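You operate a simulated robot arm through the tools that you are given. There is no shell and no other tool.

The job below is to be done with a simulated two-armed robot. You get a single attempt, and the scene is never put back.

JOB
On the top of the beech table, fold the blue cover cloth in half.

It is judged by the outcome, as a careful person would: the job done as asked, and still so three seconds after it is handed in. It fails if anything else is knocked over, pushed out of place, dropped, spilled or broken. A push-on lid holds only when it is set on centred and level and pressed home; a screw cap is set on level and turned clockwise until tight. Flat cloth is picked up by pressing the open fingertips on it (5 to 10 N) and closing them slowly along it; thin cloth reads only 2 to 8 mm in the jaws.

ROBOT AND FRAMES
Two 7-joint arms with four-finger grippers on one trunk, on a base that moves. Base frame: it is fixed to the floor where the robot stands at the start and does not move with it; the origin is under the middle of the robot, x ahead of it, y to its left, z up. Units: cm, rad, N and s.
The left shoulder is at the start at [4, 18.1, 113], the right one opposite. With the tool pointing down near the work surface each hand reaches from about 30 to 84 cm from the robot's upright axis, wherever it stands, measured 20 degrees to its own side. Places, roughly: blue cover cloth [-100, 175, 75]; top of the beech table [-110, 160, 80]. Payload 3.67 kg a hand.
The TCP of each hand is the grasp point between the finger pads, 2.8 cm short of the fingertips. In the tool frame z runs along the fingers and y along their closing line. The gripper opens to 11.2 cm; its body begins 7.3 cm behind the TCP.
Orientation is told as [roll, pitch, yaw] about the base's x, y, z axes, in that order, counted from this pose: with the fingers straight down and closing along the base's y, the tool's x points along the base's -x, its y along +y and its z along -z.

CONTROLS
- The arms move only by the tool nudge_tool. It takes "left_moves", "right_moves" or both (then of equal length, played together; a hand with none holds still); each is a list of rows, each an object of numbers (a shift or turn left out is 0, a gripper value left out holds the last): "tx", "ty", "tz": the shift along the tool's x, y, z in cm; "ax", "ay", "az": the turn, a rotation vector about the tool's x, y, z in rad. In form: [{"tx": .., "ty": .., "tz": .., "ax": .., "ay": .., "az": ..}, ...]. A call has 1 to 20 rows; each row is the pose to reach, as a shift and turn from the pose commanded when the call began, along the tool's axes at that moment. "left_claw" and "right_claw" are, for a hand that has rows, the finger opening in cm, from 0 to 11.2, set as the call begins (left out, the last holds). Each row takes 0.2 s and may step no farther than 5 cm and 0.15 rad from the row before; otherwise, or with a gripper value out of range, the whole call is refused. A pose out of reach is approached as far as the arm can. The call stops where the force on the tool passes 40 N (or 10 N more than at its start, if that is more) or the arm is blocked; 0.2 s more then pass. The fingers move at their own pace (about 7.24 cm/s each) and stop on an object; they squeeze with about 35 N. The grip force told is the motor's: it shows also when the fingers shut on nothing. Time passes only in rows, and 0.2 s behind the last, so rows that repeat a pose let the fingers close. The reply holds the time, the measured pose of the TCP, the force on the tool along the base axes, the opening and the grip force, in the units named above and with some noise, with the torque about the TCP (base axes, N m) and any sound that the robot's microphone picked up, and new pictures: "pictures" is both (left out), scene, wrist or none (wrist: the cameras of the hands that moved).
- Cameras (640 x 400 px; columns grow to the right, rows downward): "scene" is now at [11.32, 2.27, 135.86]; the picture's right is [0.05, -1.00, 0.00], its down [-0.51, -0.02, -0.86] and it looks along [0.86, 0.04, -0.51] (base axes); focal length 262 px, centre (320, 200). "left" rides on the left gripper at [6, 1.8, -10.4] in its tool frame; the picture's right is [-0.29, 0.96, 0.00], its down [-0.80, -0.24, -0.55] and it looks along [-0.53, -0.16, 0.83] (tool axes); focal length 234 px, centre (320, 200). "right" rides on the right gripper at [6, -1.8, -10.4] in its tool frame; the picture's right is [0.29, 0.96, 0.00], its down [-0.80, 0.24, -0.55] and it looks along [-0.53, 0.16, 0.83] (tool axes); focal length 234 px, centre (320, 200). There is no depth. A picture from a camera that has moved, and an enlarged one, comes with that camera's place and axes in the base frame and with its lens. The place of the scene camera against the robot may be out by one fixed shift of up to 2.5 cm in any direction.
- slide_trunk(by): moves the trunk up (or, below 0, down) by that many cm; the arms and the scene camera ride with it, the base frame stays. It gives what a move gives, with no picture.
- base_move(legs): drives the robot by 1 to 6 legs, each [ahead, left, turn to the left] in cm, cm and rad, along the robot's own axes; the way and the turn of a leg run together, so that a leg with both is an arc; at most 150 cm and 3.142 rad a leg. The arms and the cameras ride along, it lands a little off, and it stops where it bumps. It gives what a move gives, and a new picture of the scene camera.
- aim_head(pan, tilt): turns the head with the scene camera to pan (to the left, within 1.501 rad either way) and tilt (down, from -0.506 to 1.204), counted from straight ahead of the robot. It gives what a move gives, and a new picture of the scene camera.
- close_up(camera, box): a new picture of the part [left, top, right, bottom] of that camera's present view, enlarged. No time passes.
- job_done(): hands the job in; it is judged then, once.

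Nothing tells you exact positions but the pictures and the camera data. Unless the task says otherwise, let go and move clear before handing in.

The tools are called as a command line: name --argument value ..., lists and objects as JSON in quotes. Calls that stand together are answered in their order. nudge_tool: Moves the arms, as the interface text tells. Its arguments: {"type":"object","properties":{"left_moves":{"type":"array"},"left_claw":{"type":"number"},"right_moves":{"type":"array"},"right_claw":{"type":"number"},"pictures":{"type":"string","enum":["both","scene","wrist","none"]}},"required":[]} The other tools are called the same way: slide_trunk (by) moves the trunk up or down; base_move (legs) drives the base; aim_head (pan, tilt) turns the head that bears the scene camera; close_up (camera, box) takes an enlarged picture of a part of a camera's view; job_done () hands the job in.

At the start:

```text
clock: 0.0
left_eef_pos: [54.71, 20.01, 98.2]
left_ee_rot: [0.002, 0.0, -0.001]
left_ft_force: [0.7, -0.1, 0.9]
left_ft_torque: [-0.02, -0.02, 0.0]
left_gripper_width: 11.21
left_grasp_force: 0.2
right_eef_pos: [57.4, -26.93, 96.86]
right_ee_rot: [0.0, -0.001, -0.001]
right_ft_force: [-0.1, 0.4, 0.1]
right_ft_torque: [-0.01, 0.0, 0.03]
right_gripper_width: 11.19
right_grasp_force: 0.1
trunk travel left (down, up): [-25.0, 26.4]
robot x, y, heading: [-0.03, 0.11, 0.0]
head pan, tilt (commanded): [0.047, 0.536]
```

scene: 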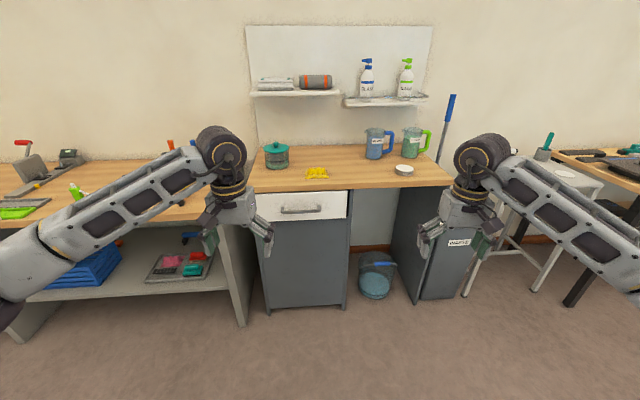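
right: 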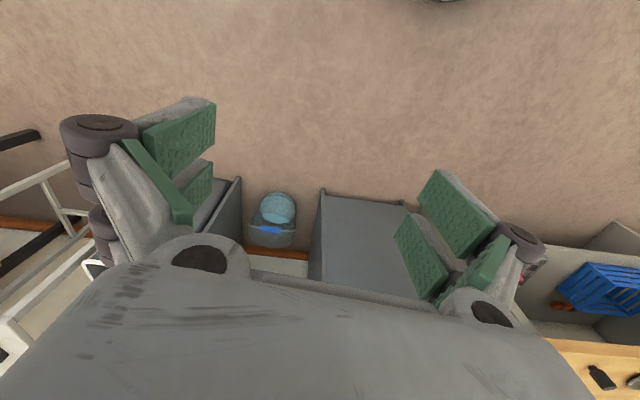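
left: 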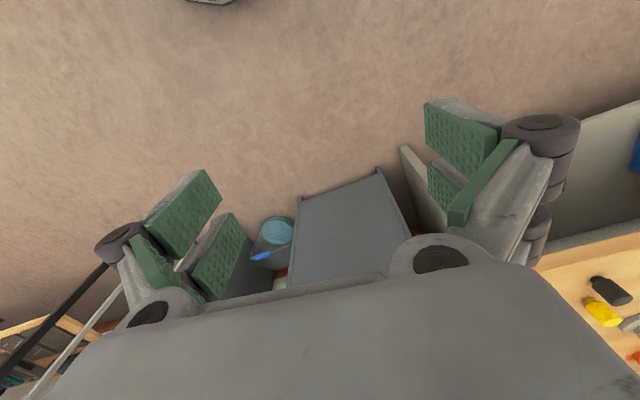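

I see a workbench straight ahead, but the beech table should be behind me to the left, around [-110, 160]. I'll turn the head left to look before driving.

aim_head --pan 1.5 --tilt 0.4

```text
clock: 1.6
left_eef_pos: [54.63, 20.06, 98.2]
left_ee_rot: [0.001, 0.0, 0.001]
left_ft_force: [0.8, 0.1, 0.0]
left_ft_torque: [0.01, -0.03, -0.04]
left_gripper_width: 11.18
left_grasp_force: 0.1
right_eef_pos: [57.43, -26.8, 96.92]
right_ee_rot: [-0.001, 0.001, 0.001]
right_ft_force: [0.6, -0.8, 0.0]
right_ft_torque: [0.0, 0.0, 0.0]
right_gripper_width: 11.26
right_grasp_force: 0.1
trunk travel left (down, up): [-25.0, 26.4]
robot x, y, heading: [-0.19, -0.01, -0.002]
head pan, tilt (commanded): [1.499, 0.4]
camera scene: at [2.98, 11.09, 137.11], right [1.0, -0.07, 0.0], down [-0.03, -0.39, -0.92], along [0.07, 0.92, -0.39], focal length 262 px, centre (320, 200)
```

scene: 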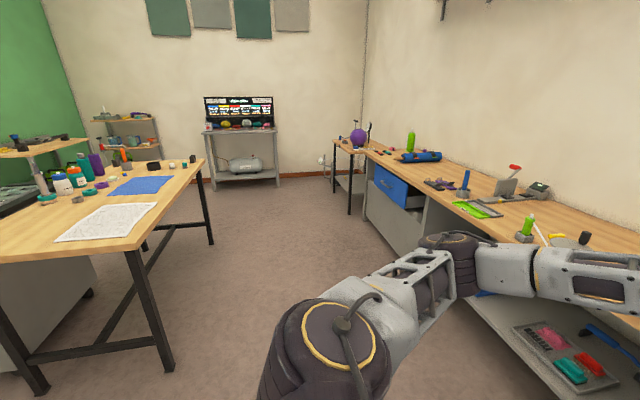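

The beech table is on the left: its near edge runs from about [-62, 101] to [-82, 243], with the blue cloth around [-100, 176] at z 80. I'll turn left and drive up along it, staying clear of the edge.

base_move --legs '[[0, 0, 1.57], [140, 0, 0]]'

aim_head --pan 1.3 --tilt 0.6

```text
clock: 13.0
left_eef_pos: [-18.36, 196.15, 98.34]
left_ee_rot: [0.0, 0.001, 1.559]
left_ft_force: [0.1, 0.2, -0.3]
left_ft_torque: [-0.04, 0.03, 0.02]
left_gripper_width: 11.21
left_grasp_force: 0.0
right_eef_pos: [28.57, 198.3, 97.05]
right_ee_rot: [-0.001, -0.001, 1.559]
right_ft_force: [1.0, 0.5, 0.0]
right_ft_torque: [0.0, 0.02, 0.02]
right_gripper_width: 11.18
right_grasp_force: 0.1
trunk travel left (down, up): [-25.0, 26.4]
robot x, y, heading: [1.16, 141.22, 1.557]
head pan, tilt (commanded): [1.499, 0.4]
camera scene: at [-7.92, 145.92, 137.11], right [0.08, 1.0, 0.0], down [0.39, -0.03, -0.92], along [-0.92, 0.08, -0.39], focal length 262 px, centre (320, 200)
```

scene: 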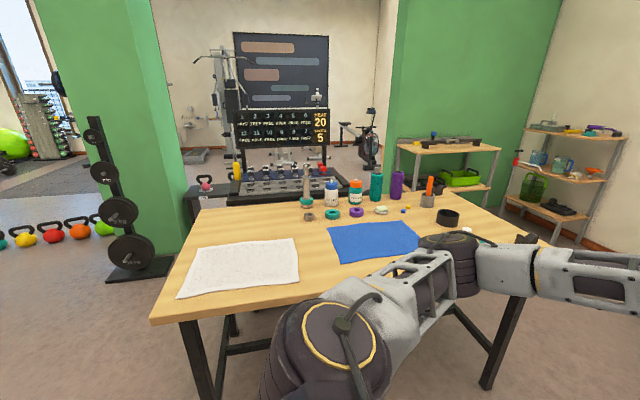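

```text
clock: 13.8
left_eef_pos: [-18.38, 196.07, 98.42]
left_ee_rot: [0.0, -0.001, 1.557]
left_ft_force: [0.0, 0.3, -0.4]
left_ft_torque: [-0.01, 0.01, 0.0]
left_gripper_width: 11.23
left_grasp_force: 0.0
right_eef_pos: [28.53, 198.38, 96.99]
right_ee_rot: [0.0, 0.0, 1.559]
right_ft_force: [0.1, 0.7, 0.5]
right_ft_torque: [-0.02, -0.01, 0.02]
right_gripper_width: 11.19
right_grasp_force: 0.0
trunk travel left (down, up): [-25.0, 26.4]
robot x, y, heading: [1.23, 141.45, 1.555]
head pan, tilt (commanded): [1.3, 0.6]
camera scene: at [-7.18, 147.56, 135.3], right [0.28, 0.96, 0.0], down [0.54, -0.16, -0.83], along [-0.79, 0.23, -0.56], focal length 262 px, centre (320, 200)
```

scene: 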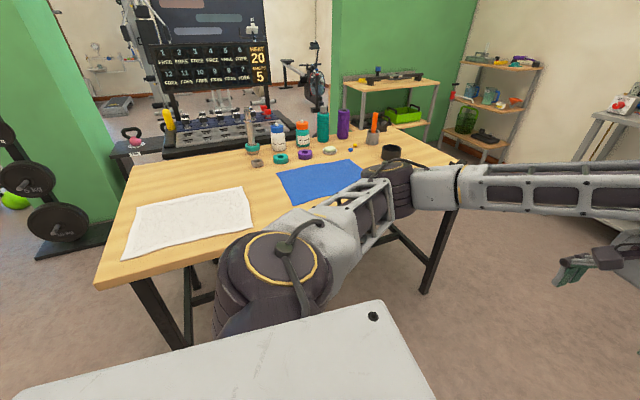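

The cloth lies flat, roughly 35 cm along the table by 29 cm deep, centred near [-100, 177] and turned only slightly. I'll drive level with it and turn to face the table square on.

base_move --legs '[[43, 0, 0], [0, 0, 1.7]]'

aim_head --pan 0.0 --tilt 0.6

```text
clock: 21.1
left_eef_pos: [-50.29, 158.87, 98.22]
left_ee_rot: [0.0, -0.002, -3.021]
left_ft_force: [1.1, 0.6, 0.1]
left_ft_torque: [-0.04, 0.0, -0.02]
left_gripper_width: 11.2
left_grasp_force: 0.1
right_eef_pos: [-58.74, 204.97, 97.1]
right_ee_rot: [0.001, -0.001, -3.022]
right_ft_force: [0.0, -1.2, 0.5]
right_ft_torque: [0.01, 0.03, 0.01]
right_gripper_width: 11.19
right_grasp_force: 0.0
trunk travel left (down, up): [-25.0, 26.4]
robot x, y, heading: [1.62, 185.29, -3.023]
head pan, tilt (commanded): [1.3, 0.6]
camera scene: at [-1.54, 178.11, 135.29], right [-0.99, 0.15, 0.0], down [0.09, 0.56, -0.82], along [-0.12, -0.82, -0.57], focal length 262 px, centre (320, 200)
```

scene: 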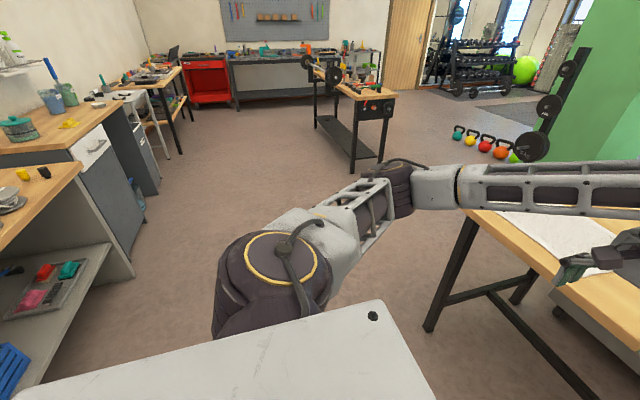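

```text
clock: 22.5
left_eef_pos: [-50.48, 158.86, 98.3]
left_ee_rot: [-0.001, -0.002, -3.023]
left_ft_force: [-0.4, 0.5, 0.2]
left_ft_torque: [-0.01, 0.01, -0.02]
left_gripper_width: 11.2
left_grasp_force: 0.0
right_eef_pos: [-58.72, 205.19, 96.95]
right_ee_rot: [-0.001, 0.001, -3.024]
right_ft_force: [0.4, -0.5, 0.2]
right_ft_torque: [-0.02, 0.02, 0.04]
right_gripper_width: 11.21
right_grasp_force: 0.1
trunk travel left (down, up): [-25.0, 26.4]
robot x, y, heading: [1.29, 185.47, -3.025]
head pan, tilt (commanded): [0.0, 0.6]
camera scene: at [-8.98, 185.8, 135.29], right [-0.12, 0.99, 0.0], down [0.56, 0.07, -0.82], along [-0.82, -0.1, -0.57], focal length 262 px, centre (320, 200)
```

scene: 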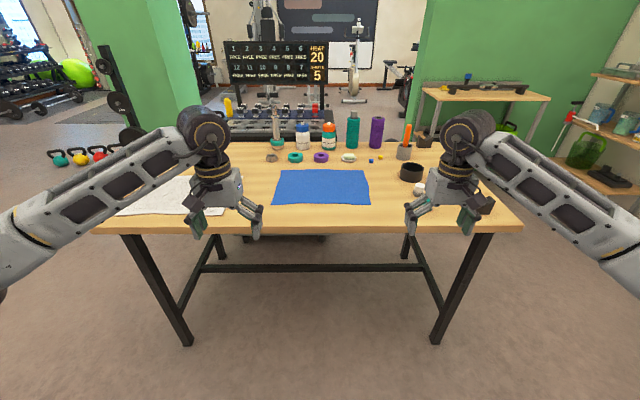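

I'm now square to the table: the cloth spans roughly 92–119 cm ahead and 17 cm left to 22 cm right, and the underside is open between the legs. First a close-up of the cloth, then I'll drive nearer.

close_up --camera "scene" --box '[240, 120, 440, 245]'

base_move --legs '[[32, -2, 0]]'

aim_head --pan 0.0 --tilt 1.0

```text
3.20 times, centred on (340, 182) of scene
camera zoom: at [-8.98, 185.8, 135.29], right [-0.12, 0.99, 0.0], down [0.56, 0.07, -0.82], along [-0.82, -0.1, -0.57], focal length 839 px, centre (256, 256)
```

zoom: 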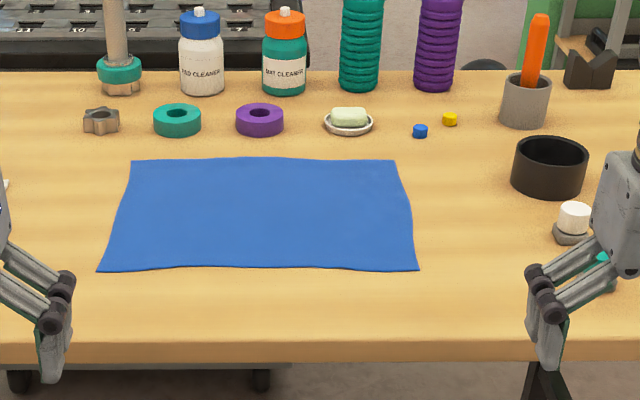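

```text
clock: 24.7
left_eef_pos: [-82.52, 157.17, 98.2]
left_ee_rot: [-0.001, 0.0, -3.024]
left_ft_force: [0.1, -0.1, -1.0]
left_ft_torque: [0.0, -0.03, 0.02]
left_gripper_width: 11.2
left_grasp_force: 0.1
right_eef_pos: [-90.91, 203.22, 96.89]
right_ee_rot: [0.002, 0.001, -3.023]
right_ft_force: [-0.5, 0.3, 0.7]
right_ft_torque: [0.02, 0.0, 0.0]
right_gripper_width: 11.17
right_grasp_force: 0.0
trunk travel left (down, up): [-25.0, 26.4]
robot x, y, heading: [-30.37, 183.36, -3.021]
head pan, tilt (commanded): [0.0, 0.6]
camera scene: at [-41.25, 183.95, 135.28], right [-0.12, 0.99, 0.0], down [0.56, 0.07, -0.82], along [-0.82, -0.1, -0.57], focal length 262 px, centre (320, 200)
```

scene: 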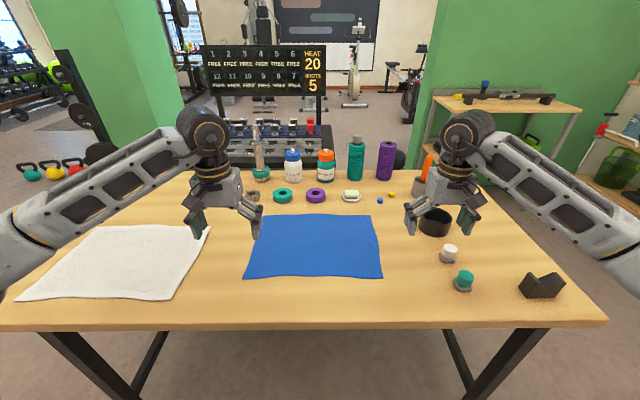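

```text
clock: 25.6
left_eef_pos: [-82.51, 157.1, 98.22]
left_ee_rot: [-0.001, 0.0, -3.023]
left_ft_force: [-0.3, 0.3, -0.3]
left_ft_torque: [0.05, 0.02, 0.0]
left_gripper_width: 11.18
left_grasp_force: 0.0
right_eef_pos: [-90.88, 203.36, 96.96]
right_ee_rot: [0.0, 0.0, -3.025]
right_ft_force: [-1.2, -0.4, -1.4]
right_ft_torque: [0.02, 0.01, 0.01]
right_gripper_width: 11.17
right_grasp_force: 0.1
trunk travel left (down, up): [-25.0, 26.4]
robot x, y, heading: [-30.38, 183.4, -3.028]
head pan, tilt (commanded): [0.0, 1.0]
camera scene: at [-39.3, 184.18, 132.1], right [-0.12, 0.99, 0.0], down [0.84, 0.1, -0.54], along [-0.54, -0.06, -0.84], focal length 262 px, centre (320, 200)
```

scene: 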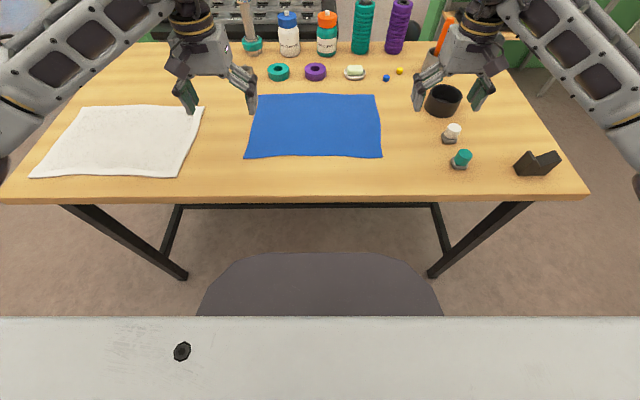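

Clearance looks good: the round base fits between the table legs and the body stays well short of the edge. I'll move 10 cm closer so both cloth edges are in easy reach of both hands.

base_move --legs '[[10, 0, 0]]'

close_up --camera "scene" --box '[200, 50, 440, 200]'

```text
clock: 26.8
left_eef_pos: [-92.7, 155.95, 98.35]
left_ee_rot: [0.0, -0.001, -3.025]
left_ft_force: [0.3, -0.2, 0.0]
left_ft_torque: [0.02, -0.01, 0.01]
left_gripper_width: 11.18
left_grasp_force: 0.1
right_eef_pos: [-100.97, 202.08, 96.89]
right_ee_rot: [0.0, 0.001, -3.022]
right_ft_force: [-0.5, 0.5, 0.3]
right_ft_torque: [-0.01, -0.07, 0.0]
right_gripper_width: 11.2
right_grasp_force: 0.2
trunk travel left (down, up): [-25.0, 26.4]
robot x, y, heading: [-40.68, 182.37, -3.022]
head pan, tilt (commanded): [0.0, 1.0]
camera scene: at [-49.45, 182.97, 132.08], right [-0.12, 0.99, 0.0], down [0.84, 0.1, -0.54], along [-0.54, -0.06, -0.84], focal length 262 px, centre (320, 200)
```

scene: 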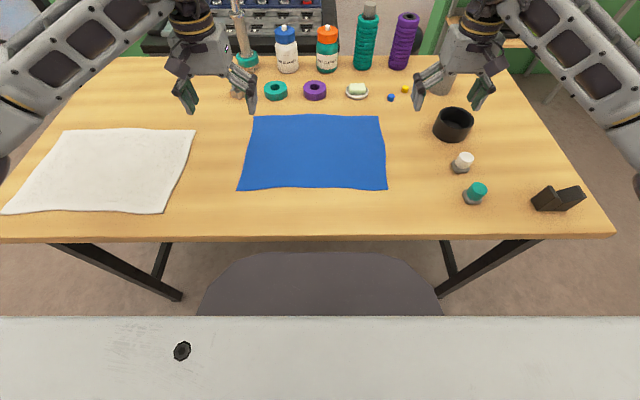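

```text
2.67 times, centred on (320, 125) of scene
camera zoom: at [-49.45, 182.97, 132.08], right [-0.12, 0.99, 0.0], down [0.84, 0.1, -0.54], along [-0.54, -0.06, -0.84], focal length 699 px, centre (320, 400)
```

zoom: 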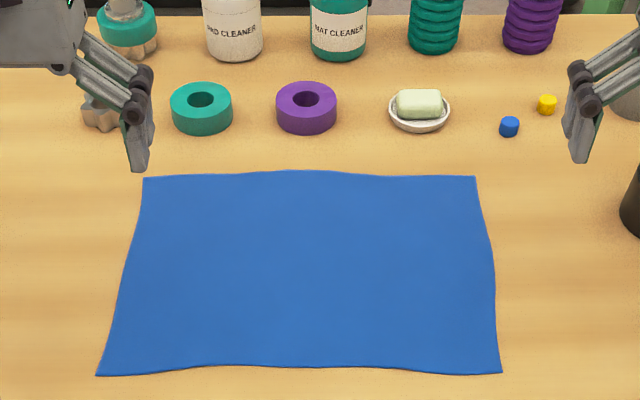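

The cloth's corners in my robot frame come out near 70.7 cm (far edge) and 44.6 cm (near edge) ahead, and from 19 cm left to 16.5 cm right; its size is about 36 x 26 cm. The plan is to pinch both far corners, swing that edge up and over toward me, and lay it on the near edge. I'll first hover the hands above the far corners.

nudge_tool --left_moves '[{"tx": -3.5, "ty": -1.0}, {"tx": -7.0, "ty": -2.0}, {"tx": -10.5, "ty": -3.0}, {"tx": -13.5, "ty": -4.0}, {"tx": -13.5, "ty": -4.0}]' --right_moves '[{"tx": -2.8, "ty": 3.2}, {"tx": -5.6, "ty": 6.5}, {"tx": -8.4, "ty": 9.7}, {"tx": -11.2, "ty": 13.0}, {"tx": -11.2, "ty": 13.0}]' --left_claw 7 --right_claw 7

```text
clock: 27.9
left_eef_pos: [-106.58, 158.37, 98.28]
left_ee_rot: [-0.001, -0.002, -3.022]
left_ft_force: [0.0, 0.6, 0.0]
left_ft_torque: [0.03, 0.02, -0.02]
left_gripper_width: 6.98
left_grasp_force: 0.1
right_eef_pos: [-110.42, 187.79, 96.87]
right_ee_rot: [0.0, 0.0, -3.021]
right_ft_force: [-0.4, 0.7, 0.2]
right_ft_torque: [-0.05, 0.04, -0.01]
right_gripper_width: 7.02
right_grasp_force: 0.0
trunk travel left (down, up): [-25.0, 26.4]
robot x, y, heading: [-40.19, 182.2, -3.023]
head pan, tilt (commanded): [0.0, 1.0]
camera scene: at [-49.26, 183.05, 132.1], right [-0.12, 0.99, 0.0], down [0.84, 0.1, -0.54], along [-0.54, -0.06, -0.84], focal length 262 px, centre (320, 200)
camera right: at [-104.8, 190.3, 107.28], right [0.4, -0.92, 0.0], down [-0.76, -0.33, 0.56], along [-0.51, -0.22, -0.83], focal length 234 px, centre (320, 200)
camera left: at [-100.34, 157.27, 108.57], right [-0.17, -0.98, 0.0], down [-0.82, 0.14, 0.56], along [-0.55, 0.1, -0.83], focal length 234 px, centre (320, 200)
```

scene: 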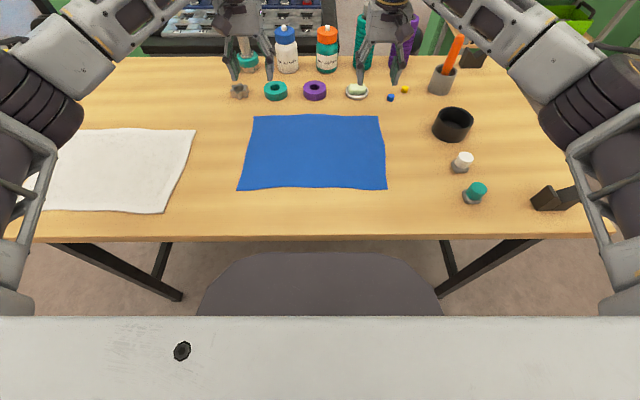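
right: 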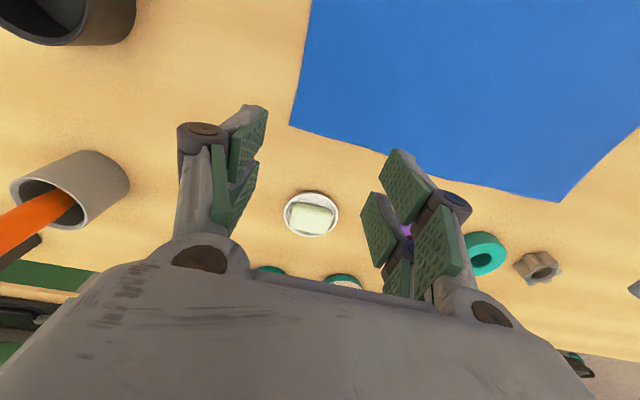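
left: 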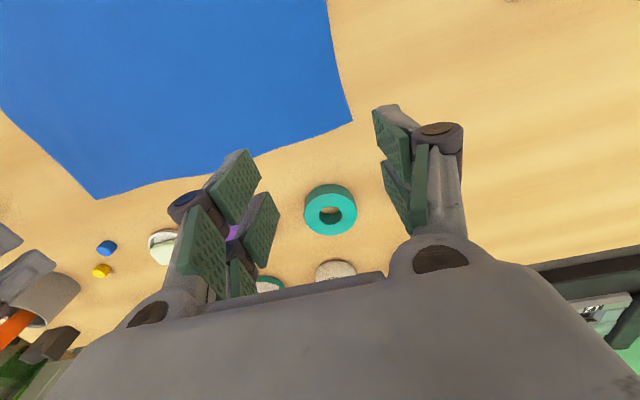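

Cross-checking both wrist cameras puts the cloth surface near z 82 and the far corners at [-108.0, 155.0] and [-112.7, 190.5], so each hand is about 2 cm in from the far edge and 3 cm in from the side. I'll narrow the fingers and lower to about 2 cm above the cloth.

nudge_tool --left_moves '[{"tx": 0.2, "tz": 4}, {"tx": 0.5, "tz": 8}, {"tx": 0.5, "tz": 11.0}, {"tx": 0.5, "tz": 11.0}]' --right_moves '[{"tx": 0.2, "tz": 3.5}, {"tx": 0.4, "ty": 0.1, "tz": 7}, {"tx": 0.4, "ty": 0.2, "tz": 9.6}, {"tx": 0.4, "ty": 0.2, "tz": 9.6}]' --left_claw 5 --right_claw 5

```text
clock: 28.9
left_eef_pos: [-105.84, 158.45, 87.14]
left_ee_rot: [-0.001, 0.0, -3.023]
left_ft_force: [0.6, 0.0, 0.3]
left_ft_torque: [-0.01, 0.02, 0.0]
left_gripper_width: 4.97
left_grasp_force: 0.1
right_eef_pos: [-109.96, 187.64, 87.28]
right_ee_rot: [0.0, 0.0, -3.023]
right_ft_force: [0.3, 0.2, 0.2]
right_ft_torque: [0.01, -0.03, 0.02]
right_gripper_width: 4.97
right_grasp_force: 0.1
trunk travel left (down, up): [-25.0, 26.4]
robot x, y, heading: [-40.78, 182.35, -3.026]
head pan, tilt (commanded): [0.0, 1.0]
camera scene: at [-49.31, 182.99, 132.1], right [-0.12, 0.99, 0.0], down [0.84, 0.1, -0.54], along [-0.54, -0.06, -0.84], focal length 262 px, centre (320, 200)
camera right: at [-104.36, 190.15, 97.67], right [0.4, -0.92, 0.0], down [-0.76, -0.33, 0.55], along [-0.51, -0.22, -0.83], focal length 234 px, centre (320, 200)
camera left: at [-99.66, 157.3, 97.37], right [-0.17, -0.98, 0.0], down [-0.82, 0.14, 0.55], along [-0.55, 0.1, -0.83], focal length 234 px, centre (320, 200)
```

scene: 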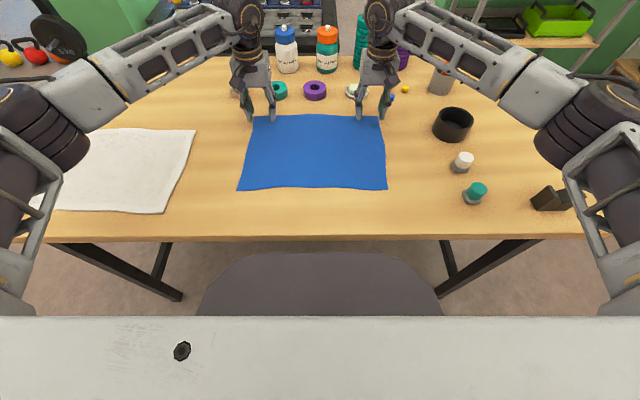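
right: 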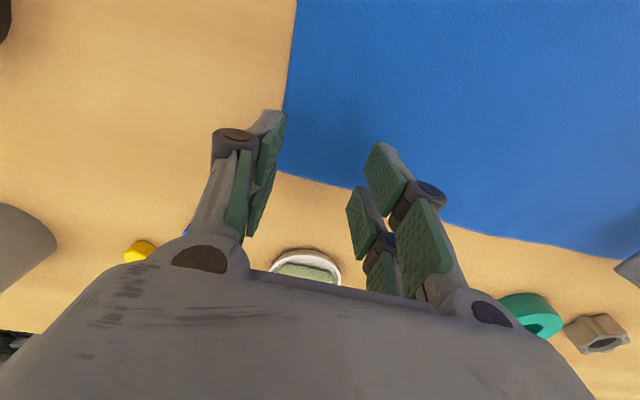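
left: 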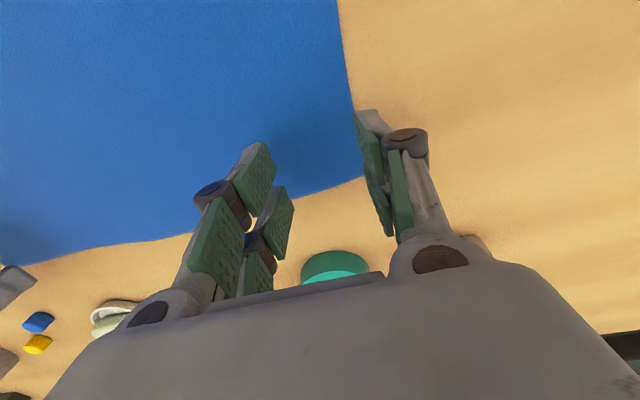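

Projecting the fingertips down shows the outer fingers would land right on the cloth's side edges. I'll shift both hands inward by about 0.9 cm, narrow to 4 cm and lower to just above contact.

nudge_tool --left_moves '[{"ty": -0.9, "tz": 0}, {"ty": -0.9, "tz": 0.9}, {"ty": -0.9, "tz": 1.7}, {"ty": -0.9, "tz": 1.7}]' --right_moves '[{"ty": 0.9, "tz": 0}, {"ty": 0.9, "tz": 0.9}, {"ty": 0.9, "tz": 1.7}, {"ty": 0.9, "tz": 1.7}]' --left_claw 4 --right_claw 4 --pictures "wrist"

```text
clock: 29.9
left_eef_pos: [-106.09, 159.23, 85.58]
left_ee_rot: [-0.001, 0.001, -3.024]
left_ft_force: [0.7, 0.4, 0.0]
left_ft_torque: [0.02, 0.01, 0.02]
left_gripper_width: 4.01
left_grasp_force: 0.1
right_eef_pos: [-109.9, 186.9, 85.59]
right_ee_rot: [0.0, 0.0, -3.023]
right_ft_force: [-0.2, -0.7, 0.8]
right_ft_torque: [0.02, -0.02, 0.01]
right_gripper_width: 4.0
right_grasp_force: 0.0
trunk travel left (down, up): [-25.0, 26.4]
robot x, y, heading: [-40.69, 182.16, -3.025]
head pan, tilt (commanded): [0.0, 1.0]
camera right: at [-104.32, 189.23, 96.02], right [0.4, -0.92, 0.0], down [-0.76, -0.33, 0.55], along [-0.51, -0.22, -0.83], focal length 234 px, centre (320, 200)
camera left: at [-99.87, 158.11, 95.8], right [-0.17, -0.98, 0.0], down [-0.82, 0.14, 0.55], along [-0.55, 0.1, -0.83], focal length 234 px, centre (320, 200)
```

right: 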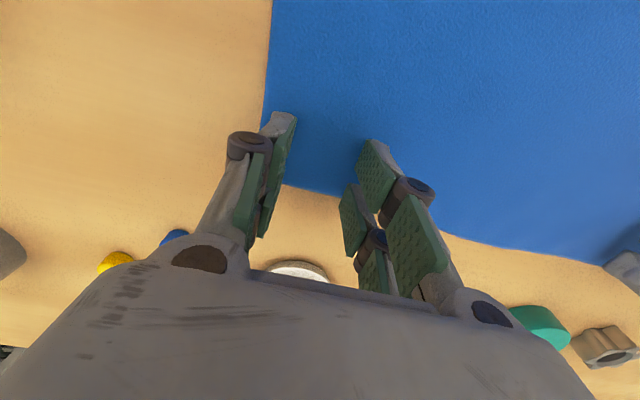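
left: 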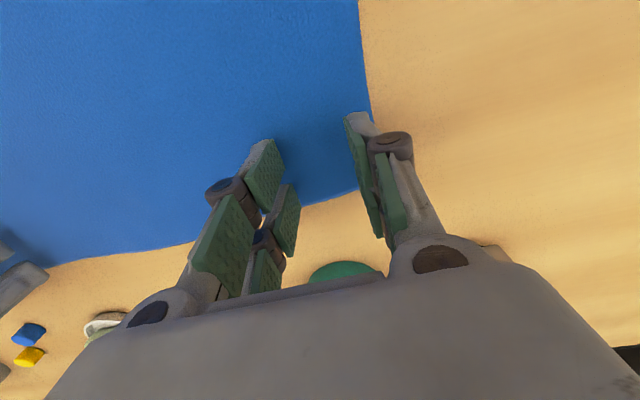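

Both finger pairs now sit over the cloth with small margins at the corner. I'll lower gently to find contact, watching the force.

nudge_tool --left_moves '[{"tz": 0.3}, {"tz": 0.6}, {"tz": 0.8}, {"tz": 0.8}]' --right_moves '[{"tz": 0.3}, {"tz": 0.6}, {"tz": 0.8}, {"tz": 0.8}]' --pictures "none"

```text
clock: 30.9
left_eef_pos: [-106.03, 159.29, 84.92]
left_ee_rot: [-0.002, 0.0, -3.023]
left_ft_force: [-0.5, 0.0, 4.5]
left_ft_torque: [-0.05, 0.02, 0.01]
left_gripper_width: 3.98
left_grasp_force: 0.0
right_eef_pos: [-109.94, 186.72, 84.93]
right_ee_rot: [0.001, 0.0, -3.023]
right_ft_force: [-0.7, 0.3, 2.1]
right_ft_torque: [-0.02, 0.02, 0.01]
right_gripper_width: 3.98
right_grasp_force: 0.1
trunk travel left (down, up): [-25.0, 26.4]
robot x, y, heading: [-40.59, 182.38, -3.018]
head pan, tilt (commanded): [0.0, 1.0]
```

Contact is made at about z 84.9 (cloth near z 82.1), with forces of 4.5 N and 2.1 N. I'll press slightly more to reach 6–8 N.

nudge_tool --left_moves '[{"tz": 0.1}, {"tz": 0.1}]' --right_moves '[{"tz": 0.15}, {"tz": 0.15}]' --pictures "none"

```text
clock: 31.6
left_eef_pos: [-106.03, 159.22, 84.92]
left_ee_rot: [0.0, -0.001, -3.024]
left_ft_force: [-0.7, -0.5, 7.9]
left_ft_torque: [-0.11, 0.04, -0.02]
left_gripper_width: 4.03
left_grasp_force: 0.1
right_eef_pos: [-109.91, 186.92, 84.82]
right_ee_rot: [0.0, -0.002, -3.021]
right_ft_force: [-3.1, -1.1, 11.2]
right_ft_torque: [0.16, 0.09, 0.04]
right_gripper_width: 4.01
right_grasp_force: 0.0
trunk travel left (down, up): [-25.0, 26.4]
robot x, y, heading: [-40.7, 182.65, -3.022]
head pan, tilt (commanded): [0.0, 1.0]
```

Left is at 7.9 N and right a bit high at 11.2 N, so I'll ease the right hand and start closing slowly in steps.

nudge_tool --left_moves '[{"tz": 0.0}, {"tz": 0.0}]' --right_moves '[{"tz": -0.05}, {"tz": -0.05}]' --left_claw 3.4 --right_claw 3.4 --pictures "wrist"

```text
clock: 32.1
left_eef_pos: [-106.04, 159.34, 84.93]
left_ee_rot: [-0.002, -0.002, -3.027]
left_ft_force: [-1.1, 1.9, 9.4]
left_ft_torque: [-0.08, 0.03, -0.01]
left_gripper_width: 3.34
left_grasp_force: 0.0
right_eef_pos: [-109.82, 186.91, 84.93]
right_ee_rot: [-0.002, -0.003, -3.023]
right_ft_force: [-1.8, -1.2, 10.5]
right_ft_torque: [0.02, 0.06, 0.03]
right_gripper_width: 3.38
right_grasp_force: 0.1
trunk travel left (down, up): [-25.0, 26.4]
robot x, y, heading: [-40.79, 182.19, -3.028]
head pan, tilt (commanded): [0.0, 1.0]
camera right: at [-104.16, 189.3, 95.28], right [0.4, -0.92, 0.0], down [-0.76, -0.33, 0.56], along [-0.51, -0.22, -0.83], focal length 234 px, centre (320, 200)
camera left: at [-99.77, 158.15, 95.11], right [-0.17, -0.98, 0.0], down [-0.82, 0.14, 0.56], along [-0.55, 0.1, -0.83], focal length 234 px, centre (320, 200)
```

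right: 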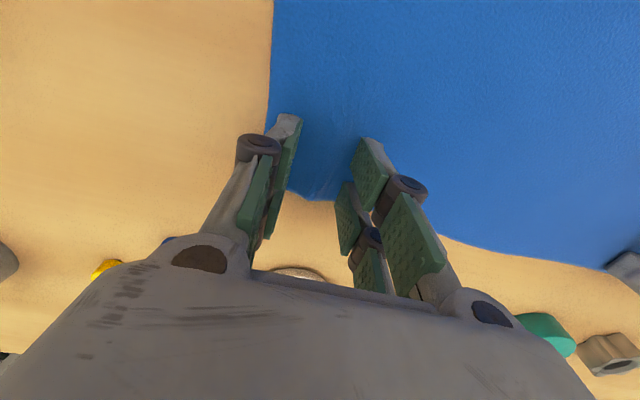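
left: 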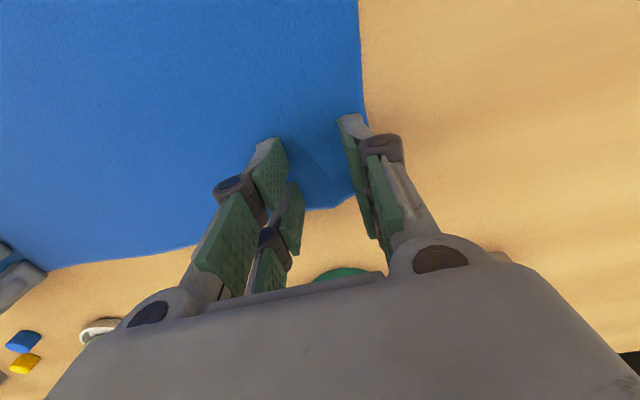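

The cloth is starting to ruck up between the fingers on both sides. I'll keep closing gradually while holding the pressure.

nudge_tool --left_moves '[{"tz": -0.03}, {"tz": -0.03}]' --right_moves '[{"tz": -0.05}, {"tz": -0.05}]' --left_claw 2.6 --right_claw 2.6 --pictures "wrist"

```text
clock: 32.8
left_eef_pos: [-105.97, 159.2, 84.85]
left_ee_rot: [0.0, 0.001, -3.023]
left_ft_force: [0.2, 1.6, 12.7]
left_ft_torque: [-0.11, 0.02, -0.02]
left_gripper_width: 2.58
left_grasp_force: 0.1
right_eef_pos: [-109.7, 186.94, 84.88]
right_ee_rot: [0.0, -0.001, -3.022]
right_ft_force: [-0.8, -0.6, 6.6]
right_ft_torque: [0.05, 0.0, 0.04]
right_gripper_width: 2.61
right_grasp_force: 0.0
trunk travel left (down, up): [-25.0, 26.4]
robot x, y, heading: [-40.43, 182.57, -3.016]
head pan, tilt (commanded): [0.0, 1.0]
camera right: at [-104.16, 189.37, 95.3], right [0.4, -0.92, 0.0], down [-0.76, -0.33, 0.55], along [-0.51, -0.22, -0.83], focal length 234 px, centre (320, 200)
camera left: at [-99.75, 158.11, 95.1], right [-0.17, -0.98, 0.0], down [-0.82, 0.14, 0.56], along [-0.55, 0.1, -0.83], focal length 234 px, centre (320, 200)
```

right: 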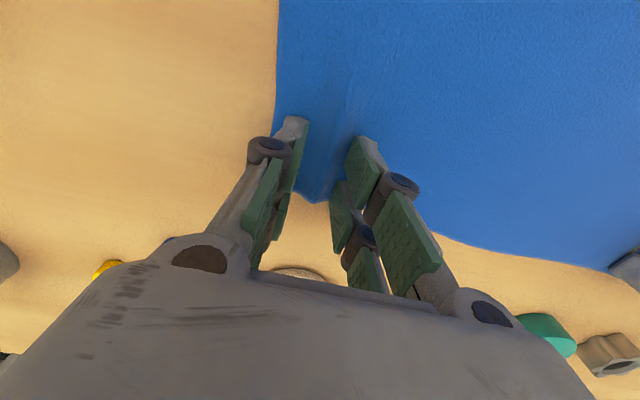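
left: 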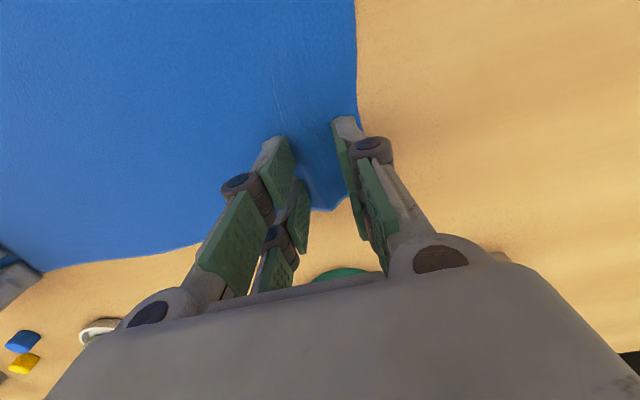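

A ridge is forming between the fingers on both sides. Left is pressing 12.7 N, so I'll ease that hand a little and continue closing.

nudge_tool --left_moves '[{"tz": -0.1}, {"tz": -0.1}]' --right_moves '[{"tz": 0.0}, {"tz": 0.0}]' --left_claw 1.8 --right_claw 1.8 --pictures "none"

nudge_tool --left_moves '[{"tz": -0.03}, {"tz": -0.03}]' --right_moves '[{"tz": -0.03}, {"tz": -0.03}]' --left_claw 1.1 --right_claw 1.1 --pictures "wrist"

```text
clock: 33.4
left_eef_pos: [-105.92, 159.33, 84.91]
left_ee_rot: [0.0, -0.001, -3.026]
left_ft_force: [-0.9, 4.1, 5.5]
left_ft_torque: [0.12, 0.0, 0.01]
left_gripper_width: 1.82
left_grasp_force: 4.9
right_eef_pos: [-109.75, 186.83, 84.83]
right_ee_rot: [-0.001, -0.002, -3.023]
right_ft_force: [1.4, -3.6, 6.7]
right_ft_torque: [-0.1, -0.01, -0.05]
right_gripper_width: 1.91
right_grasp_force: 1.6
trunk travel left (down, up): [-25.0, 26.4]
robot x, y, heading: [-40.68, 182.05, -3.022]
head pan, tilt (commanded): [0.0, 1.0]
```

```text
clock: 34.0
left_eef_pos: [-106.19, 158.99, 84.84]
left_ee_rot: [0.002, 0.0, -3.02]
left_ft_force: [0.8, -0.4, 2.6]
left_ft_torque: [0.0, 0.02, -0.01]
left_gripper_width: 1.09
left_grasp_force: 0.0
right_eef_pos: [-109.9, 186.94, 84.85]
right_ee_rot: [-0.004, 0.0, -3.027]
right_ft_force: [0.9, 0.0, 2.6]
right_ft_torque: [0.0, 0.0, 0.02]
right_gripper_width: 1.03
right_grasp_force: 0.1
trunk travel left (down, up): [-25.0, 26.4]
robot x, y, heading: [-40.43, 181.97, -3.023]
head pan, tilt (commanded): [0.0, 1.0]
camera right: at [-104.34, 189.44, 95.24], right [0.4, -0.92, 0.0], down [-0.76, -0.33, 0.55], along [-0.51, -0.22, -0.83], focal length 234 px, centre (320, 200)
camera left: at [-99.85, 157.94, 95.07], right [-0.17, -0.99, 0.0], down [-0.82, 0.14, 0.55], along [-0.55, 0.09, -0.83], focal length 234 px, centre (320, 200)
```

right: 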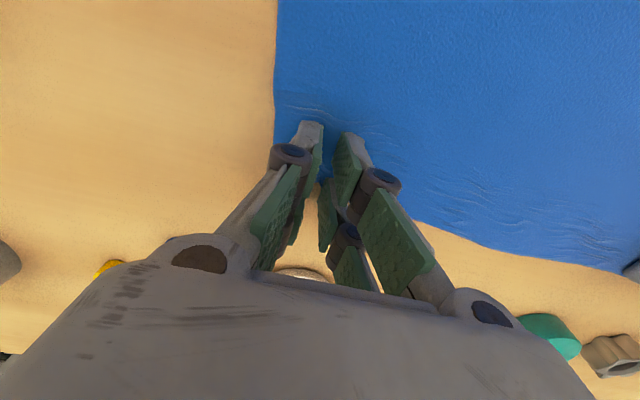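
left: 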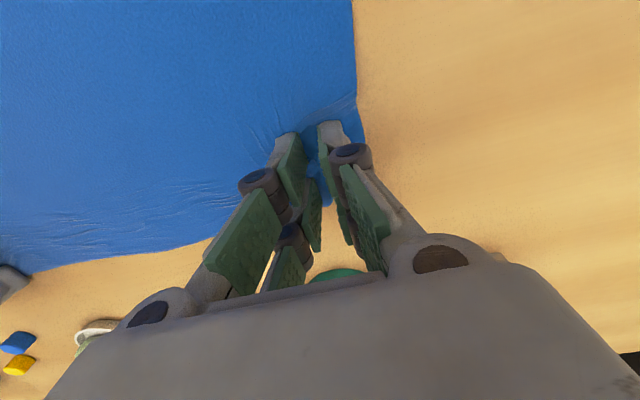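

Force has dropped to 2.6 N and wrinkles show near the fingers. I'll take close-ups to see whether a ridge is still between the pads.

close_up --camera "left" --box '[240, 80, 400, 230]'

close_up --camera "right" --box '[240, 80, 400, 230]'

```text
2.67 times, centred on (320, 155) of left
camera zoom: at [-99.85, 157.94, 95.07], right [-0.17, -0.99, 0.0], down [-0.82, 0.14, 0.55], along [-0.55, 0.09, -0.83], focal length 624 px, centre (320, 320)
```

zoom: 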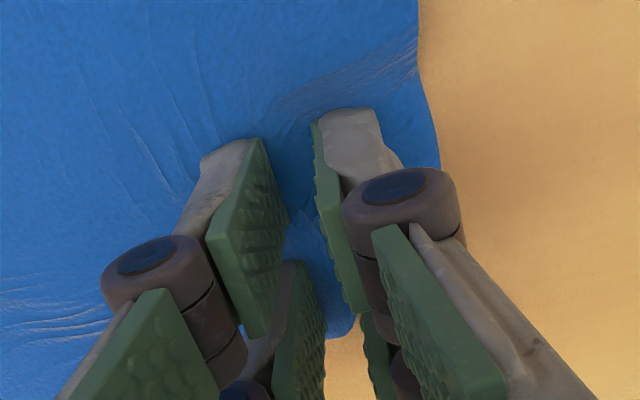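

```text
2.67 times, centred on (320, 155) of right
camera zoom: at [-104.34, 189.44, 95.24], right [0.4, -0.92, 0.0], down [-0.76, -0.33, 0.55], along [-0.51, -0.22, -0.83], focal length 624 px, centre (320, 320)
```

zoom: 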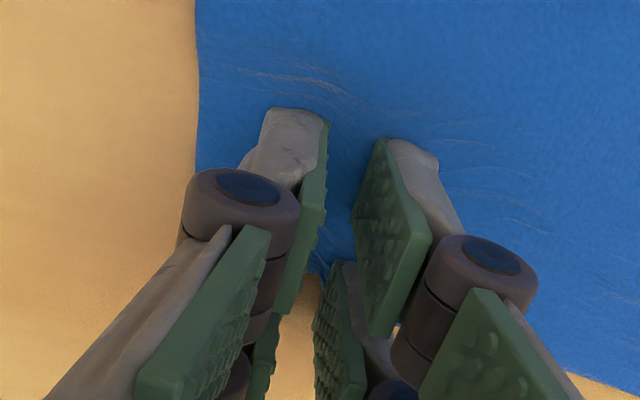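

It's unclear whether cloth is still bunched between the pads. I'll add pressure and finish closing; if the reading says nothing is gripped I'll redo it.

nudge_tool --left_moves '[{"tz": 0.12}, {"tz": 0.12}]' --right_moves '[{"tz": 0.12}, {"tz": 0.12}]' --pictures "none"

nudge_tool --left_moves '[{"tz": 0.0}, {"tz": 0.0}, {"tz": 0.0}]' --right_moves '[{"tz": 0.0}, {"tz": 0.0}, {"tz": 0.0}]' --left_claw 0.5 --right_claw 0.5 --pictures "none"

nudge_tool --left_moves '[{"tz": 0.0}, {"tz": 0.0}, {"tz": 0.0}]' --right_moves '[{"tz": 0.0}, {"tz": 0.0}, {"tz": 0.0}]' --left_claw 0 --right_claw 0 --pictures "wrist"

```text
clock: 34.5
left_eef_pos: [-106.11, 159.17, 84.74]
left_ee_rot: [-0.001, -0.002, -3.024]
left_ft_force: [-0.1, -0.9, 5.0]
left_ft_torque: [-0.07, 0.03, 0.0]
left_gripper_width: 1.09
left_grasp_force: 0.1
right_eef_pos: [-109.95, 186.92, 84.89]
right_ee_rot: [0.0, -0.001, -3.024]
right_ft_force: [-1.4, 2.2, 6.1]
right_ft_torque: [0.09, 0.01, 0.02]
right_gripper_width: 1.01
right_grasp_force: 0.0
trunk travel left (down, up): [-25.0, 26.4]
robot x, y, heading: [-40.51, 182.65, -3.024]
head pan, tilt (commanded): [0.0, 1.0]
```

```text
clock: 35.4
left_eef_pos: [-106.03, 159.25, 84.89]
left_ee_rot: [0.0, -0.002, -3.023]
left_ft_force: [-0.7, 1.8, 5.0]
left_ft_torque: [0.02, 0.1, -0.02]
left_gripper_width: 0.58
left_grasp_force: 1.2
right_eef_pos: [-109.95, 186.88, 84.69]
right_ee_rot: [-0.001, -0.001, -3.024]
right_ft_force: [1.4, -0.9, 4.8]
right_ft_torque: [0.01, -0.02, -0.03]
right_gripper_width: 0.36
right_grasp_force: 0.1
trunk travel left (down, up): [-25.0, 26.4]
robot x, y, heading: [-40.81, 182.1, -3.022]
head pan, tilt (commanded): [0.0, 1.0]
```

```text
clock: 36.1
left_eef_pos: [-106.06, 159.28, 84.83]
left_ee_rot: [0.001, -0.001, -3.022]
left_ft_force: [0.7, 3.0, 10.4]
left_ft_torque: [0.08, 0.1, 0.0]
left_gripper_width: 0.25
left_grasp_force: 34.8
right_eef_pos: [-109.95, 186.89, 84.7]
right_ee_rot: [0.0, 0.0, -3.022]
right_ft_force: [0.6, 0.0, -0.3]
right_ft_torque: [0.02, 0.02, 0.01]
right_gripper_width: 0.0
right_grasp_force: 35.1
trunk travel left (down, up): [-25.0, 26.4]
robot x, y, heading: [-40.37, 181.97, -3.026]
head pan, tilt (commanded): [0.0, 1.0]
camera right: at [-104.24, 189.4, 95.13], right [0.4, -0.92, 0.0], down [-0.76, -0.33, 0.55], along [-0.51, -0.22, -0.83], focal length 234 px, centre (320, 200)
camera left: at [-99.82, 158.14, 95.06], right [-0.17, -0.98, 0.0], down [-0.82, 0.14, 0.56], along [-0.55, 0.1, -0.83], focal length 234 px, centre (320, 200)
```

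right: 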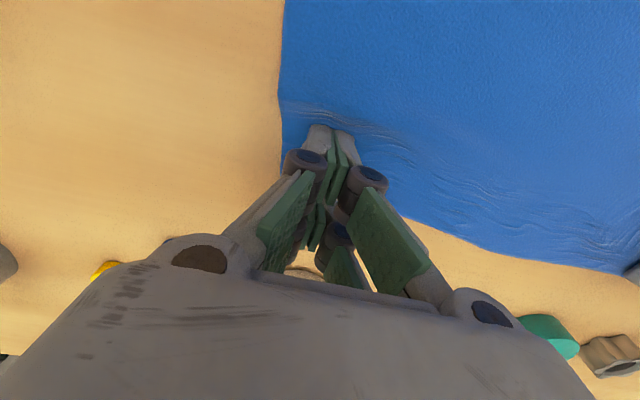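
left: 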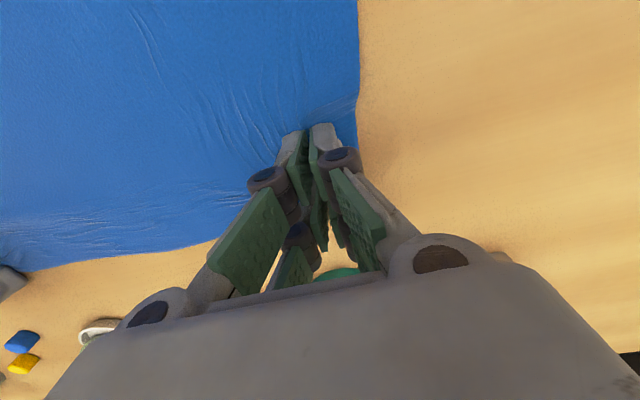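

The left hand reads 2.5 mm, so it has the cloth; the right reads 0.0 mm and missed. I'll keep the left still, lift the right slightly, reopen it and press firmer this time.

nudge_tool --right_moves '[{"tz": -0.8}, {"tz": -0.8}, {"tz": -0.8}, {"tz": -0.4}, {"tz": -0.1}, {"tz": -0.1}]' --right_claw 4 --pictures "wrist"

```text
clock: 37.5
left_eef_pos: [-106.1, 159.28, 84.92]
left_ee_rot: [-0.001, -0.001, -3.021]
left_ft_force: [-1.1, 1.5, 9.7]
left_ft_torque: [0.08, 0.14, 0.01]
left_gripper_width: 0.26
left_grasp_force: 34.7
right_eef_pos: [-109.95, 186.82, 84.82]
right_ee_rot: [-0.001, -0.003, -3.022]
right_ft_force: [1.4, 0.7, 5.2]
right_ft_torque: [0.03, -0.05, -0.01]
right_gripper_width: 3.99
right_grasp_force: 0.3
trunk travel left (down, up): [-25.0, 26.4]
robot x, y, heading: [-40.87, 182.03, -3.027]
head pan, tilt (commanded): [0.0, 1.0]
camera right: at [-104.23, 189.33, 95.27], right [0.4, -0.92, 0.0], down [-0.76, -0.33, 0.56], along [-0.51, -0.22, -0.83], focal length 234 px, centre (320, 200)
```

right: 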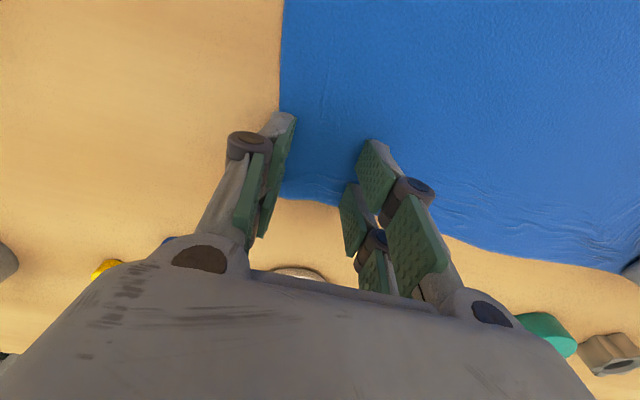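

The cloth edge crept inward under the right hand, so I'll lift slightly, shift 0.6 cm inward and a touch forward, and press again.

nudge_tool --right_moves '[{"tz": -0.6}, {"tx": -0.3, "ty": 0.6, "tz": -0.6}, {"tx": -0.3, "ty": 0.6, "tz": -0.3}, {"tx": -0.3, "ty": 0.6, "tz": 0.0}, {"tx": -0.3, "ty": 0.6, "tz": 0.1}, {"tx": -0.3, "ty": 0.6, "tz": 0.1}]' --right_claw 4 --pictures "wrist"

```text
clock: 39.0
left_eef_pos: [-105.99, 159.2, 84.91]
left_ee_rot: [-0.001, -0.001, -3.023]
left_ft_force: [-1.6, 1.8, 8.9]
left_ft_torque: [0.03, 0.16, -0.03]
left_gripper_width: 0.24
left_grasp_force: 35.4
right_eef_pos: [-110.1, 186.16, 84.9]
right_ee_rot: [0.0, -0.004, -3.024]
right_ft_force: [1.5, 2.0, 12.1]
right_ft_torque: [0.2, -0.07, -0.06]
right_gripper_width: 4.05
right_grasp_force: 0.2
trunk travel left (down, up): [-25.0, 26.4]
robot x, y, heading: [-40.68, 182.34, -3.022]
head pan, tilt (commanded): [0.0, 1.0]
camera right: at [-104.47, 188.66, 95.25], right [0.4, -0.92, 0.0], down [-0.76, -0.33, 0.56], along [-0.51, -0.22, -0.83], focal length 234 px, centre (320, 200)
```

right: 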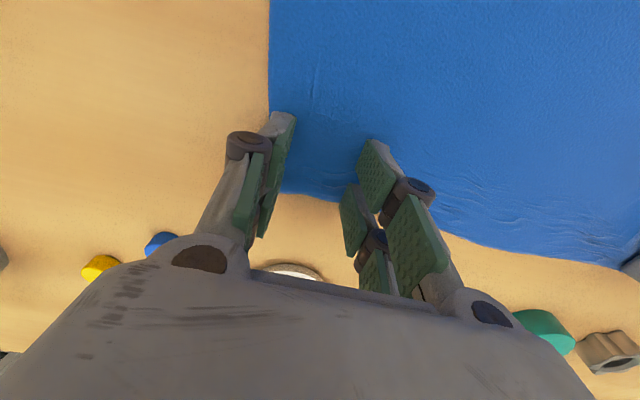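

Right is pressing at 12 N with the fingers nicely inside the corner. I'll ease slightly to about 10 N and close in small steps.

nudge_tool --right_moves '[{"tz": -0.05}, {"tz": -0.05}]' --right_claw 3.2 --pictures "none"

nudge_tool --right_moves '[{"tz": 0.0}, {"tz": 0.0}]' --right_claw 2.5 --pictures "wrist"

```text
clock: 39.5
left_eef_pos: [-106.06, 159.15, 84.71]
left_ee_rot: [0.003, -0.002, -3.023]
left_ft_force: [-1.6, 2.5, 9.7]
left_ft_torque: [0.11, 0.16, -0.05]
left_gripper_width: 0.23
left_grasp_force: 35.0
right_eef_pos: [-109.95, 186.17, 84.97]
right_ee_rot: [0.001, -0.002, -3.023]
right_ft_force: [-0.4, -0.8, 13.1]
right_ft_torque: [-0.03, 0.06, -0.03]
right_gripper_width: 3.15
right_grasp_force: 0.1
trunk travel left (down, up): [-25.0, 26.4]
robot x, y, heading: [-40.89, 182.13, -3.026]
head pan, tilt (commanded): [0.0, 1.0]
```

```text
clock: 40.1
left_eef_pos: [-105.95, 159.19, 84.81]
left_ee_rot: [0.0, -0.001, -3.023]
left_ft_force: [-2.1, 2.5, 7.9]
left_ft_torque: [0.04, 0.17, -0.05]
left_gripper_width: 0.24
left_grasp_force: 34.8
right_eef_pos: [-110.2, 186.24, 84.93]
right_ee_rot: [-0.001, -0.002, -3.023]
right_ft_force: [-0.9, -2.7, 13.2]
right_ft_torque: [-0.04, 0.03, 0.02]
right_gripper_width: 2.45
right_grasp_force: 0.1
trunk travel left (down, up): [-25.0, 26.4]
robot x, y, heading: [-40.73, 182.28, -3.022]
head pan, tilt (commanded): [0.0, 1.0]
camera right: at [-104.43, 188.65, 95.27], right [0.4, -0.92, 0.0], down [-0.76, -0.33, 0.56], along [-0.51, -0.22, -0.83], focal length 234 px, centre (320, 200)
```

right: 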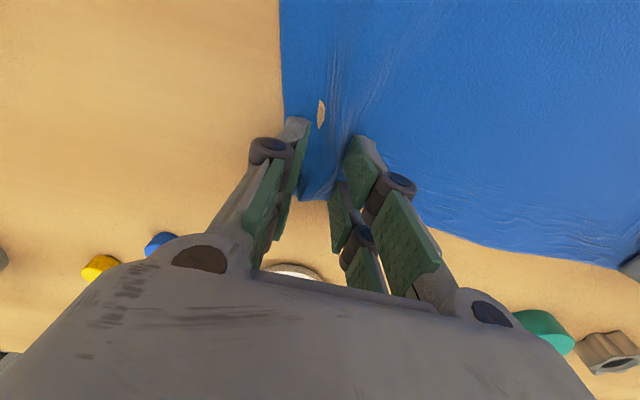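

A ridge is clearly forming between the right fingers. I'll continue closing step by step.

nudge_tool --right_moves '[{"tz": -0.03}, {"tz": -0.03}]' --right_claw 1.8 --pictures "none"

nudge_tool --right_moves '[{"tz": 0.0}, {"tz": 0.0}]' --right_claw 1.2 --pictures "wrist"

```text
clock: 40.8
left_eef_pos: [-105.98, 159.24, 84.76]
left_ee_rot: [-0.001, -0.002, -3.022]
left_ft_force: [-0.2, 2.1, 7.6]
left_ft_torque: [0.04, 0.12, -0.05]
left_gripper_width: 0.26
left_grasp_force: 35.4
right_eef_pos: [-110.12, 186.17, 84.91]
right_ee_rot: [-0.001, -0.003, -3.023]
right_ft_force: [1.0, -2.3, 10.8]
right_ft_torque: [-0.04, -0.04, 0.02]
right_gripper_width: 1.78
right_grasp_force: 0.0
trunk travel left (down, up): [-25.0, 26.4]
robot x, y, heading: [-40.67, 182.39, -3.027]
head pan, tilt (commanded): [0.0, 1.0]
```

```text
clock: 41.4
left_eef_pos: [-106.07, 159.26, 84.84]
left_ee_rot: [0.001, -0.001, -3.023]
left_ft_force: [0.5, 1.3, 9.4]
left_ft_torque: [0.05, 0.11, 0.02]
left_gripper_width: 0.23
left_grasp_force: 34.9
right_eef_pos: [-110.01, 186.22, 84.75]
right_ee_rot: [0.0, -0.001, -3.021]
right_ft_force: [0.1, -2.5, 6.7]
right_ft_torque: [-0.04, 0.0, -0.04]
right_gripper_width: 1.16
right_grasp_force: 0.0
trunk travel left (down, up): [-25.0, 26.4]
robot x, y, heading: [-40.75, 182.41, -3.028]
head pan, tilt (commanded): [0.0, 1.0]
camera right: at [-104.45, 188.69, 95.23], right [0.4, -0.92, 0.0], down [-0.76, -0.33, 0.55], along [-0.51, -0.22, -0.83], focal length 234 px, centre (320, 200)
```

right: 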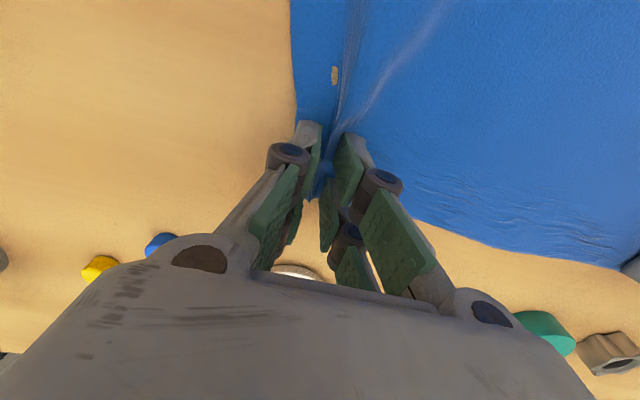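

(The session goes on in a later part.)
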